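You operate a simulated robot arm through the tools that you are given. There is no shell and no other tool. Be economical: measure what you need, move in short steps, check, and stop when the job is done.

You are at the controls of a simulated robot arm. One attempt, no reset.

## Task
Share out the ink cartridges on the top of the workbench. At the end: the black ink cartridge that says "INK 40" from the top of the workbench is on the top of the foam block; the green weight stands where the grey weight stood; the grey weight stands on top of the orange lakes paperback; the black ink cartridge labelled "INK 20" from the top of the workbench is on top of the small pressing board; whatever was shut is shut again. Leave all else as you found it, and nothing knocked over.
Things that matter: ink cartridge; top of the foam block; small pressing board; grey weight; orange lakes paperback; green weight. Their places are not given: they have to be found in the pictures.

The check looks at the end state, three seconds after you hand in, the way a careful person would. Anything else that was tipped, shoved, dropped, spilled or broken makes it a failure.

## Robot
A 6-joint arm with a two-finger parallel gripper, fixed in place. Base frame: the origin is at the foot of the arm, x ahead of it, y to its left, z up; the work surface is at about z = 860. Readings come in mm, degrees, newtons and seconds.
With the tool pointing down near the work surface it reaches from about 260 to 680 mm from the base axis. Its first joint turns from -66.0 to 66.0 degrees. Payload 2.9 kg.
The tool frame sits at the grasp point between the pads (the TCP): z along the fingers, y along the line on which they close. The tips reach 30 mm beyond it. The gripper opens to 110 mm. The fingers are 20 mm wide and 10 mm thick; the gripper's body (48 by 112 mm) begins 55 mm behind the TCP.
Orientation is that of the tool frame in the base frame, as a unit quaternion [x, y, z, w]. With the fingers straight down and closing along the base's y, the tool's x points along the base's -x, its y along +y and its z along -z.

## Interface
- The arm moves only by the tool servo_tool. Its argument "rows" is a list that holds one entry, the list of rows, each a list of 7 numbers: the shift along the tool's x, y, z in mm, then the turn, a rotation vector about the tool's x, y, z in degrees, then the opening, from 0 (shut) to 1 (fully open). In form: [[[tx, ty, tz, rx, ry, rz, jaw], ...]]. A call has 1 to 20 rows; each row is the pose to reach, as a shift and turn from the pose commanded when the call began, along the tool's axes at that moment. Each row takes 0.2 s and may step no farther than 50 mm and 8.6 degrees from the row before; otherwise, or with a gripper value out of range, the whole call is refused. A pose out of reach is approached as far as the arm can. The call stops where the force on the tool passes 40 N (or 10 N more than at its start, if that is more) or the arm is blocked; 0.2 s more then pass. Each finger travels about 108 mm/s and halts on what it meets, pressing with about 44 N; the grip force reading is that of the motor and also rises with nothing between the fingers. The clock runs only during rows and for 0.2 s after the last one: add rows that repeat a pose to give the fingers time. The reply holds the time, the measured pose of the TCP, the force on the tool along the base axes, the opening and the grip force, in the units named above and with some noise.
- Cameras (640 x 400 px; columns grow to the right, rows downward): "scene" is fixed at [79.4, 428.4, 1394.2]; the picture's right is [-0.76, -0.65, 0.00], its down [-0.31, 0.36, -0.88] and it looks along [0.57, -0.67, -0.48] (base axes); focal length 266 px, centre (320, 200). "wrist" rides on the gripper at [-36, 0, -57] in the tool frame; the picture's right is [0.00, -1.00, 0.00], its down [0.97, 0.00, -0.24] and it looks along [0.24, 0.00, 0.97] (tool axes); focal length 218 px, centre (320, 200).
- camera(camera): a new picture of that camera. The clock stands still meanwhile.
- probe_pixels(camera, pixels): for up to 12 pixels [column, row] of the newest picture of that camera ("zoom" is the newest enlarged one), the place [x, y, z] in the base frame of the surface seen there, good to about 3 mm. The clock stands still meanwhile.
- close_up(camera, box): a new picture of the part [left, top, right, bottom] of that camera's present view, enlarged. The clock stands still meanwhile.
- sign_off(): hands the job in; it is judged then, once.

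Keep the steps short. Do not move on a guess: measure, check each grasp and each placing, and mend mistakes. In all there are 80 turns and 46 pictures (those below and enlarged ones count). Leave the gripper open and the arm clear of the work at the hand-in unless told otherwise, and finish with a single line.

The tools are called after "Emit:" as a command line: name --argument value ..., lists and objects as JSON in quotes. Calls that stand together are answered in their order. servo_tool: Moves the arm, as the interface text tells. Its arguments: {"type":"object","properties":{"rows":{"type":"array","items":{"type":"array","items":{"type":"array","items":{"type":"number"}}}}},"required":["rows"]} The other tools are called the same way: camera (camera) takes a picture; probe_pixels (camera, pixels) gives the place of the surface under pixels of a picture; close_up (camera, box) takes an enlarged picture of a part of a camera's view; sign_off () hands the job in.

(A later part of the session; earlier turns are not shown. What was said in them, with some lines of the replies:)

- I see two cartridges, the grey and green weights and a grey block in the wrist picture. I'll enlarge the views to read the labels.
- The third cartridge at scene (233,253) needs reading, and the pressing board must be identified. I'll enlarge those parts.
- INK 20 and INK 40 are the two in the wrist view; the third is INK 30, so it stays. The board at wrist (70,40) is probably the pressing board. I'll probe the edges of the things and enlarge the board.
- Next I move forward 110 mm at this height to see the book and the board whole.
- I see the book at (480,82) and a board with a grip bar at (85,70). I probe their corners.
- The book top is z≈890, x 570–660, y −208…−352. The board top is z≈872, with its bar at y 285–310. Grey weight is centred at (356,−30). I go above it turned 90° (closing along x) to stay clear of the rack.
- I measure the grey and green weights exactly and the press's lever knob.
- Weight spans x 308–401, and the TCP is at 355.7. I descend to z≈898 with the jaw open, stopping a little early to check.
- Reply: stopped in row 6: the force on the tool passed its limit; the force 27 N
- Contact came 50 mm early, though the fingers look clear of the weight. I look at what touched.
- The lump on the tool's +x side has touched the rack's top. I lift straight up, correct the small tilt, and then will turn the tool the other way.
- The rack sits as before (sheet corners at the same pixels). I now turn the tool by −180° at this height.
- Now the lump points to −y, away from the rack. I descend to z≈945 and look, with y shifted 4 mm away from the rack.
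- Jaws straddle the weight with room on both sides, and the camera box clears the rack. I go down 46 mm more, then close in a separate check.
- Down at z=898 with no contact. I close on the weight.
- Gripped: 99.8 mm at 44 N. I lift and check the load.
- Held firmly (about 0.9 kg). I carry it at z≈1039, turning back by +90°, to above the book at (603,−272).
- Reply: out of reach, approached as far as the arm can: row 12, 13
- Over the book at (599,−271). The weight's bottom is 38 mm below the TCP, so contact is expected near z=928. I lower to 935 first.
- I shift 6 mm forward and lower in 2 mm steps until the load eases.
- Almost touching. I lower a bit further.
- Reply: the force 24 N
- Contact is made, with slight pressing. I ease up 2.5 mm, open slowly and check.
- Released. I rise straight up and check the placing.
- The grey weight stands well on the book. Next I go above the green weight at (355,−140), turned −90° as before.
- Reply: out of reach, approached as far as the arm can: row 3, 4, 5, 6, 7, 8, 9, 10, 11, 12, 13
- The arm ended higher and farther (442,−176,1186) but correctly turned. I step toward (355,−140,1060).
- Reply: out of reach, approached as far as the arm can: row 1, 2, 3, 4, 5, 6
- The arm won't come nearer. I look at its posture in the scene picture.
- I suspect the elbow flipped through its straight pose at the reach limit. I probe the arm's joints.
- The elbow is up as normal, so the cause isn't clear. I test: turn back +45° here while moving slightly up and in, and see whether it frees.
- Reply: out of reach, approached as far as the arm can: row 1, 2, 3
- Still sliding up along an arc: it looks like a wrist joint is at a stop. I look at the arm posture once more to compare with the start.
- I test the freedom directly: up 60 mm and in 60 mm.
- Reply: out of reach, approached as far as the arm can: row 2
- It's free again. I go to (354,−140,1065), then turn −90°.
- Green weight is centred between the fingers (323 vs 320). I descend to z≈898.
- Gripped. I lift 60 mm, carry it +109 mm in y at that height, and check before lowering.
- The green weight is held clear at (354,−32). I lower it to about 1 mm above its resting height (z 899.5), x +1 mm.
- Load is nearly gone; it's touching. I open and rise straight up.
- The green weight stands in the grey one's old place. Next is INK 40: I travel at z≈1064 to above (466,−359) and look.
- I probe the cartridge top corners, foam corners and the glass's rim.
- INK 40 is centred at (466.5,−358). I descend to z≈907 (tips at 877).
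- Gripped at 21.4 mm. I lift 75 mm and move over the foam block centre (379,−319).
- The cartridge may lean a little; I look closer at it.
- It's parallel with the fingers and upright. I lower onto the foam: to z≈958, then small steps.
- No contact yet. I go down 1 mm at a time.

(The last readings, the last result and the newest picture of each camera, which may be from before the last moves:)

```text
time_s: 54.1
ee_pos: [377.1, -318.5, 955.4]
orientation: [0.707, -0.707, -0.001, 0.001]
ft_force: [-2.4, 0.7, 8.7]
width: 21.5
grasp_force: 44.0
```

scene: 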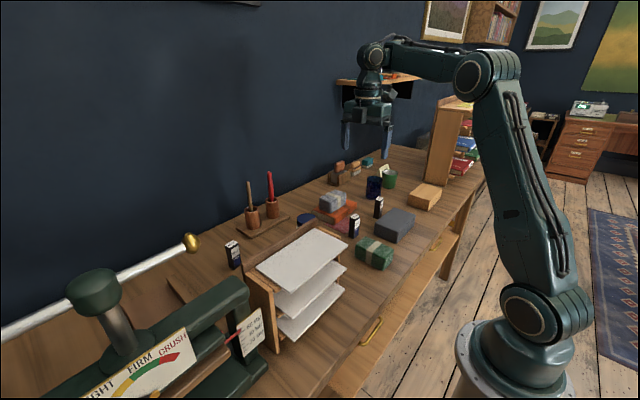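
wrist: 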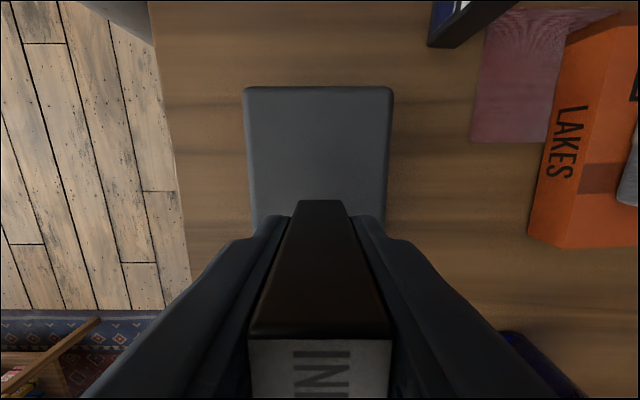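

Contact at about 9 N. I ease 0.7 mm, open slowly to 45%, and rise straight up.

Emit:
servo_tool --rows '[[[0, 0, -0.7, 0, 0, 0, 0.1], [0, 0, -0.7, 0, 0, 0, 0.25], [0, 0, -0.7, 0, 0, 0, 0.4], [0, 0, -0.7, 0, 0, 0, 0.45], [0, 0, -0.7, 0, 0, 0, 0.45], [0, 0, -25, 0, 0, 0, 0.45], [0, 0, -60, 0, 0, 0, 0.45], [0, 0, -100, 0, 0, 0, 0.45], [0, 0, -110, 0, 0, 0, 0.45]]]'

Emit:
camera --camera "wrist"

```text
time_s: 56.1
ee_pos: [379.8, -319.5, 1065.8]
orientation: [0.707, -0.707, -0.001, 0.002]
ft_force: [-0.7, 0.9, 0.4]
width: 49.9
grasp_force: 0.1
```

```text
11 pictures are left
```

wrist: 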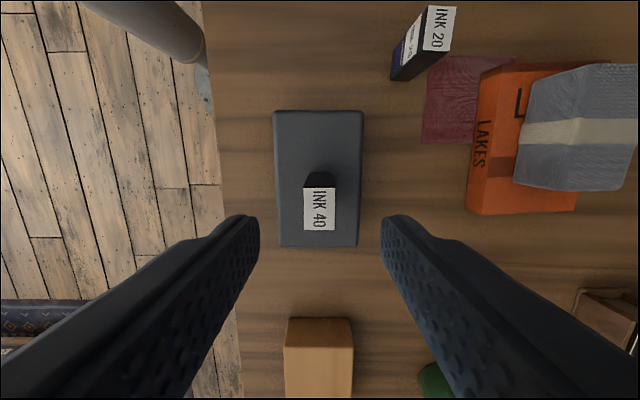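

INK 40 stands upright on the foam. I probe INK 20's top.

Emit:
probe_pixels --camera "wrist" --pixels '[[430, 9], [455, 9], [426, 46], [448, 49], [439, 28]]'

```text
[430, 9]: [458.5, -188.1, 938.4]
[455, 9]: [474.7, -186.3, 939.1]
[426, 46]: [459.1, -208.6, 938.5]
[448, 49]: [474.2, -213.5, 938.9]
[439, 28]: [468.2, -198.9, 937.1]
```

I move above INK 20 at (466.5,−200) at this height.

Emit:
servo_tool --rows '[[[-30, -22, 0, 0, 0, 0, 0.45], [-60, -43.5, 0, 0, 0, 0, 0.45], [-90, -65, 0, 0, 0, 0, 0.45], [-119.5, -86.7, 0, 0, 0, 0, 0.45], [-119.5, -86.7, 0, 0, 0, 0, 0.45]]]'

Emit:
camera --camera "wrist"

Emit:
probe_pixels --camera "wrist" --pixels '[[307, 174], [330, 174], [309, 202], [330, 202], [319, 188]]'

```text
time_s: 57.3
ee_pos: [465.1, -197.6, 1064.2]
orientation: [-0.707, 0.707, 0.001, -0.002]
ft_force: [0.3, 0.5, -0.5]
width: 49.2
grasp_force: 0.0
```

```text
10 pictures are left
```

wrist: 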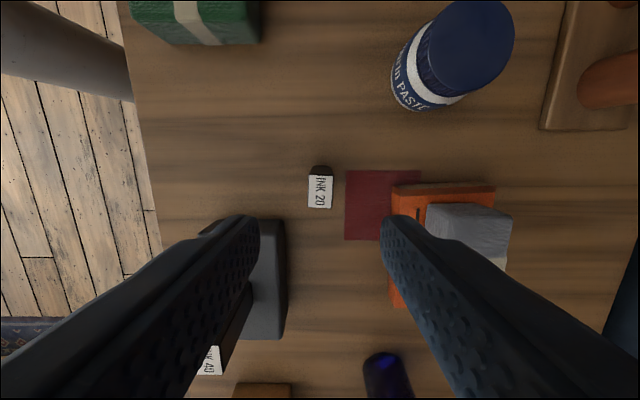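

```text
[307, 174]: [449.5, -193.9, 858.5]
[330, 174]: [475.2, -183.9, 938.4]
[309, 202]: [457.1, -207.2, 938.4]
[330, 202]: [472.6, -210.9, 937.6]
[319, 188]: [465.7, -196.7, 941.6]
```

INK 20 is centred near (466,−199). I descend to z≈906 and close.

Emit:
servo_tool --rows '[[[2, -1, 40, 0, 0, 0, 0.45], [2, -1, 80, 0, 0, 0, 0.45], [2, -1, 110, 0, 0, 0, 0.45], [2, -1, 135, 0, 0, 0, 0.45], [2, -1, 158, 0, 0, 0, 0.45], [2, -1, 158, 0, 0, 0, 0.45]]]'

Emit:
servo_tool --rows '[[[0, 0, 0, 0, 0, 0, 0.3], [0, 0, 0, 0, 0, 0, 0.2], [0, 0, 0, 0, 0, 0, 0.1], [0, 0, 0, 0, 0, 0, 0.1], [0, 0, 0, 0, 0, 0, 0.1]]]'

```text
time_s: 58.7
ee_pos: [465.7, -201.6, 906.1]
orientation: [-0.706, 0.708, 0.0, -0.002]
ft_force: [0.8, 0.0, 1.5]
width: 49.6
grasp_force: 0.0
```

```text
time_s: 59.9
ee_pos: [465.5, -200.1, 906.9]
orientation: [-0.707, 0.707, 0.001, -0.003]
ft_force: [0.6, 0.5, 0.0]
width: 21.4
grasp_force: 43.9
```

Gripped. I lift to z≈1010 and carry it behind the rack to about (555,150).

Emit:
servo_tool --rows '[[[0, 0, -10, 0, 0, 0, 0.1], [0, 0, -45, 0, 0, 0, 0.1], [0, 0, -85, 0, 0, 0, 0.1], [0, 0, -103, 0, 0, 0, 0.1], [-35, -16, -103, 0, 0, 0, 0.1], [-70, -32, -103, 0, 0, 0, 0.1], [-105, -48, -103, 0, 0, 0, 0.1], [-140, -64, -103, 0, 0, 0, 0.1], [-182, -69, -103, 0, 0, 0, 0.1], [-224, -74, -103, 0, 0, 0, 0.1], [-266, -79, -103, 0, 0, 0, 0.1], [-308, -84, -103, 0, 0, 0, 0.1], [-350, -89, -103, 0, 0, 0, 0.1], [-350, -89, -103, 0, 0, 0, 0.1]]]'

Emit:
camera --camera "scene"

```text
time_s: 62.9
ee_pos: [554.3, 151.8, 1008.6]
orientation: [0.707, -0.707, -0.001, 0.002]
ft_force: [-0.6, -0.5, 0.1]
width: 21.2
grasp_force: 43.9
```

```text
9 pictures are left
```

scene: 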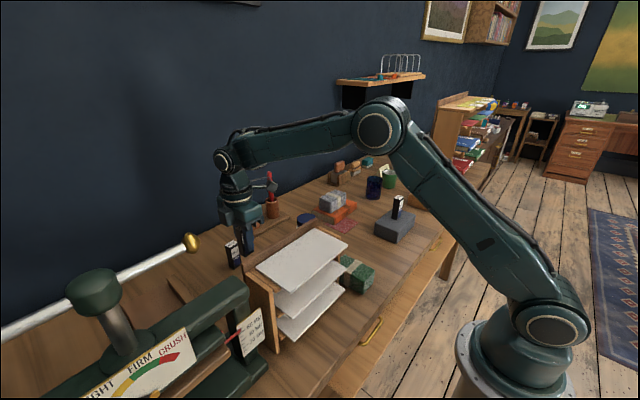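

All clear. I continue to above the board at (555,338).

Emit:
servo_tool --rows '[[[-35, -1, 0, 0, 0, 0, 0.1], [-70, -1, 0, 0, 0, 0, 0.1], [-105, -1, 0, 0, 0, 0, 0.1], [-140, -1, 0, 0, 0, 0, 0.1], [-170, -1, 0, 0, 0, 0, 0.1], [-187, -1, 0, 0, 0, 0, 0.1], [-187, -1, 0, 0, 0, 0, 0.1]]]'

Emit:
camera --camera "wrist"

Emit:
camera --camera "scene"

```text
time_s: 64.5
ee_pos: [555.2, 335.6, 1008.4]
orientation: [-0.707, 0.707, 0.001, -0.003]
ft_force: [-0.4, 0.4, -1.4]
width: 21.4
grasp_force: 43.9
```

```text
8 pictures are left
```

wrist: 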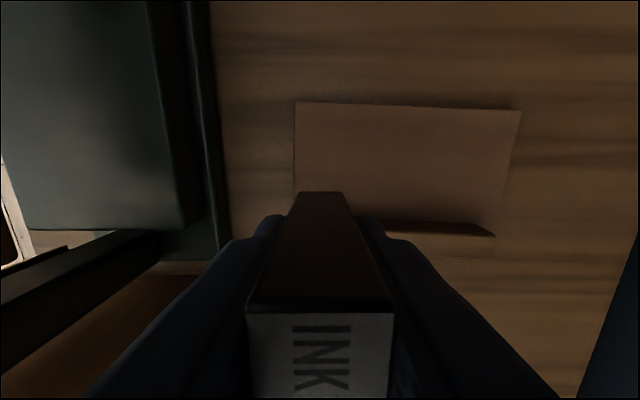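

```text
7 pictures are left
```

scene: 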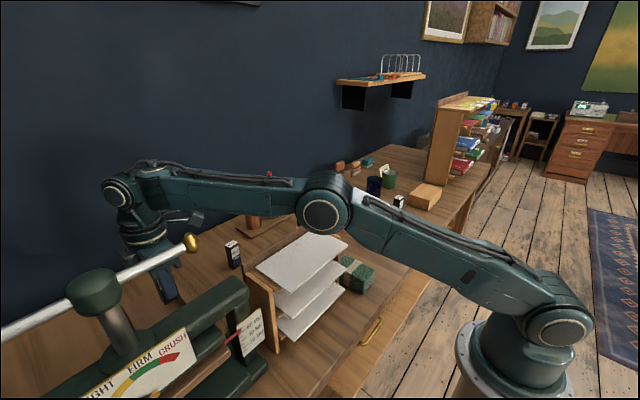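

I probe the board corners and bar, and the elbow's height over the rack before lowering.

Emit:
probe_pixels --camera "wrist" --pixels '[[297, 106], [515, 114], [298, 180], [260, 150], [430, 218], [480, 232], [390, 180], [170, 150], [205, 200]]'

Emit:
probe_pixels --camera "scene" --pixels '[[325, 210], [325, 233], [300, 205], [230, 210], [200, 205], [190, 243], [165, 285], [390, 240]]'

```text
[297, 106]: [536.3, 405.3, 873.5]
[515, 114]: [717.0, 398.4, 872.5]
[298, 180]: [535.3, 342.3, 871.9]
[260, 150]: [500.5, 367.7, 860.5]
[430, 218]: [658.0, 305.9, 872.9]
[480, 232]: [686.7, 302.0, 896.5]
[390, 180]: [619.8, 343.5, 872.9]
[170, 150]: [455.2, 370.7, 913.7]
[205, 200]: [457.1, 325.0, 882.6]
```

```text
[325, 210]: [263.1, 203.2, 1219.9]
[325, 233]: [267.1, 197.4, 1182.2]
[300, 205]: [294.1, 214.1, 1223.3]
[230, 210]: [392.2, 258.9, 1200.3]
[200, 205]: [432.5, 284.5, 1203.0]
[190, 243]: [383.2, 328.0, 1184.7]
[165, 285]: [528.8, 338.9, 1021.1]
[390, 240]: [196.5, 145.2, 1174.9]
```

The elbow and forearm stay clear of the lever and rack. The board's near edge is x≈536 and the bar ends at y≈312, so (553,333) fits. I lower to z≈921.

Emit:
servo_tool --rows '[[[2.6, 2, 20, 0, 0, 0, 0.1], [2.6, 2, 40, 0, 0, 0, 0.1], [2.6, 2, 60, 0, 0, 0, 0.1], [2.6, 2, 78, 0, 0, 0, 0.1], [2.6, 2, 86, 0, 0, 0, 0.1], [2.6, 2, 86, 0, 0, 0, 0.1]]]'

Emit:
close_up --camera "scene" --box '[96, 200, 256, 300]'

```text
time_s: 65.9
ee_pos: [555.7, 333.8, 923.6]
orientation: [-0.707, 0.708, 0.0, -0.002]
ft_force: [0.0, -1.1, -0.3]
width: 21.2
grasp_force: 43.5
```

```text
4.00 times, centred on (176, 250) of scene
```

zoom: 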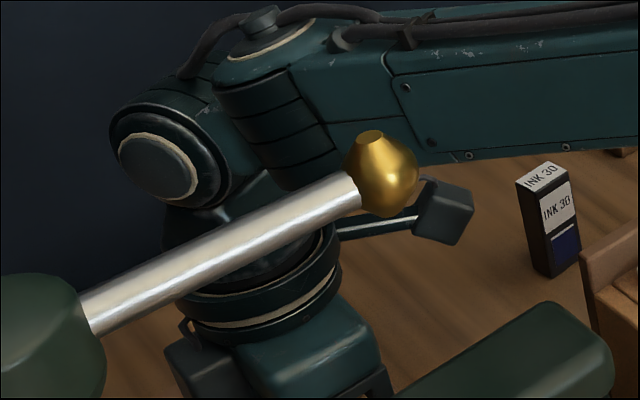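

Clear all round. I lower in small steps to contact near z=918.5.

Emit:
servo_tool --rows '[[[0, 0, 2, 0, 0, 0, 0.1], [0, 0, 3, 0, 0, 0, 0.1], [0, 0, 4, 0, 0, 0, 0.1], [0, 0, 4, 0, 0, 0, 0.1]]]'

```text
time_s: 66.9
ee_pos: [552.2, 333.7, 918.0]
orientation: [-0.707, 0.707, 0.001, -0.003]
ft_force: [0.6, -0.9, -1.4]
width: 21.6
grasp_force: 44.1
```

No contact yet; another 1.4 mm.

Emit:
servo_tool --rows '[[[0, 0, 0.7, 0, 0, 0, 0.1], [0, 0, 1.4, 0, 0, 0, 0.1], [0, 0, 1.4, 0, 0, 0, 0.1]]]'

```text
time_s: 67.7
ee_pos: [553.9, 334.5, 919.1]
orientation: [-0.707, 0.707, 0.001, -0.001]
ft_force: [-2.1, -1.4, 6.2]
width: 21.1
grasp_force: 44.2
```

Contact (6 N). I ease off, open slowly and rise straight up to z≈1008.

Emit:
servo_tool --rows '[[[0, 0, -0.6, 0, 0, 0, 0.1], [0, 0, -0.6, 0, 0, 0, 0.25], [0, 0, -0.6, 0, 0, 0, 0.4], [0, 0, -0.6, 0, 0, 0, 0.45], [0, 0, -0.6, 0, 0, 0, 0.45], [0, 0, -25, 0, 0, 0, 0.45], [0, 0, -60, 0, 0, 0, 0.45], [0, 0, -90, 0, 0, 0, 0.45], [0, 0, -90, 0, 0, 0, 0.45]]]'

Emit:
camera --camera "wrist"

```text
time_s: 69.7
ee_pos: [555.3, 334.1, 1008.1]
orientation: [-0.707, 0.707, 0.002, -0.002]
ft_force: [0.2, 1.0, 0.2]
width: 49.7
grasp_force: 0.0
```

```text
5 pictures are left
```

wrist: 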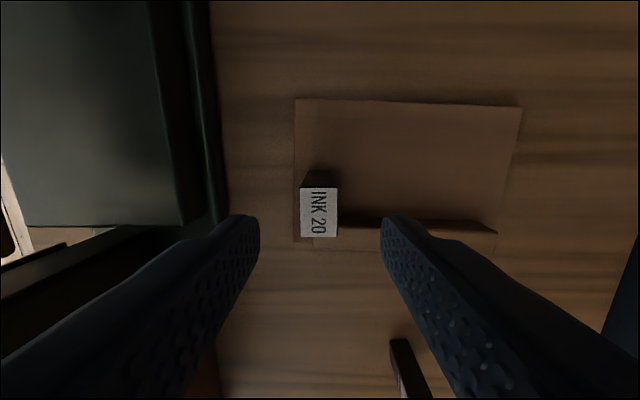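

INK 20 stands on the board beside the bar. I retreat by the same path, opening the jaw once clear.

Emit:
servo_tool --rows '[[[35, 0, 0, 0, 0, 0, 0.45], [75, 0, 0, 0, 0, 0, 0.45], [115, 0, 0, 0, 0, 0, 0.45], [155, 0, 0, 0, 0, 0, 0.45], [190, 2, 0, 0, 0, 0, 0.6], [225, 8, -10, 0, 0, 0, 0.8], [260, 15, -30, 0, 0, 0, 1], [295, 22, -55, 0, 0, 0, 1], [330, 30, -80, 0, 0, 0, 1], [364, 36, -110, 0, 0, 0, 1], [364, 36, -110, 0, 0, 0, 1]]]'

Emit:
camera --camera "scene"

```text
time_s: 72.1
ee_pos: [518.9, -31.8, 1118.0]
orientation: [0.707, -0.707, -0.002, 0.002]
ft_force: [-0.6, -0.5, 0.0]
width: 109.8
grasp_force: 0.1
```

```text
4 pictures are left
```

scene: 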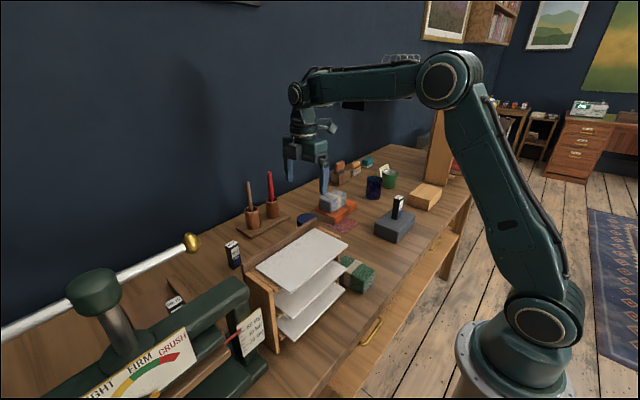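

I check the finished spots in one enlarged picture, and the board in another.

Emit:
close_up --camera "scene" --box '[270, 170, 430, 300]'

Emit:
close_up --camera "scene" --box '[130, 240, 258, 320]'

```text
3.08 times, centred on (350, 235) of scene
```

zoom: 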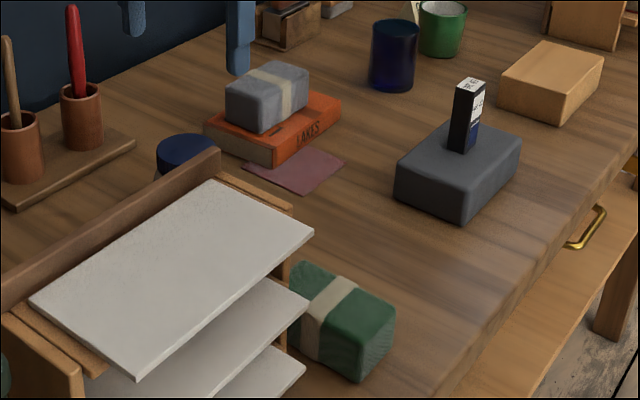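

```text
5.00 times, centred on (194, 280) of scene
```

zoom: 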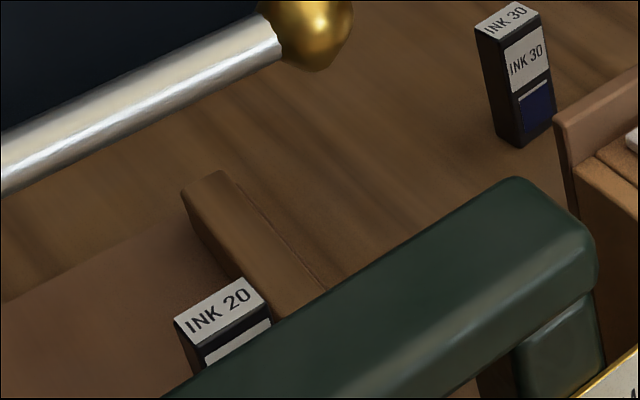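

Everything stands as asked, the drawer is still shut, and the arm is clear with the gripper open. I hand in.

Emit:
sign_off

```text
The job is handed in.
```

Handed in: INK 40 is on the foam block, INK 20 on the board I took to be the small pressing board, the grey weight on the orange lakes paperback, and the green weight where the grey one stood; I opened nothing, and an early touch on the drying rack left it unmoved in the pictures.
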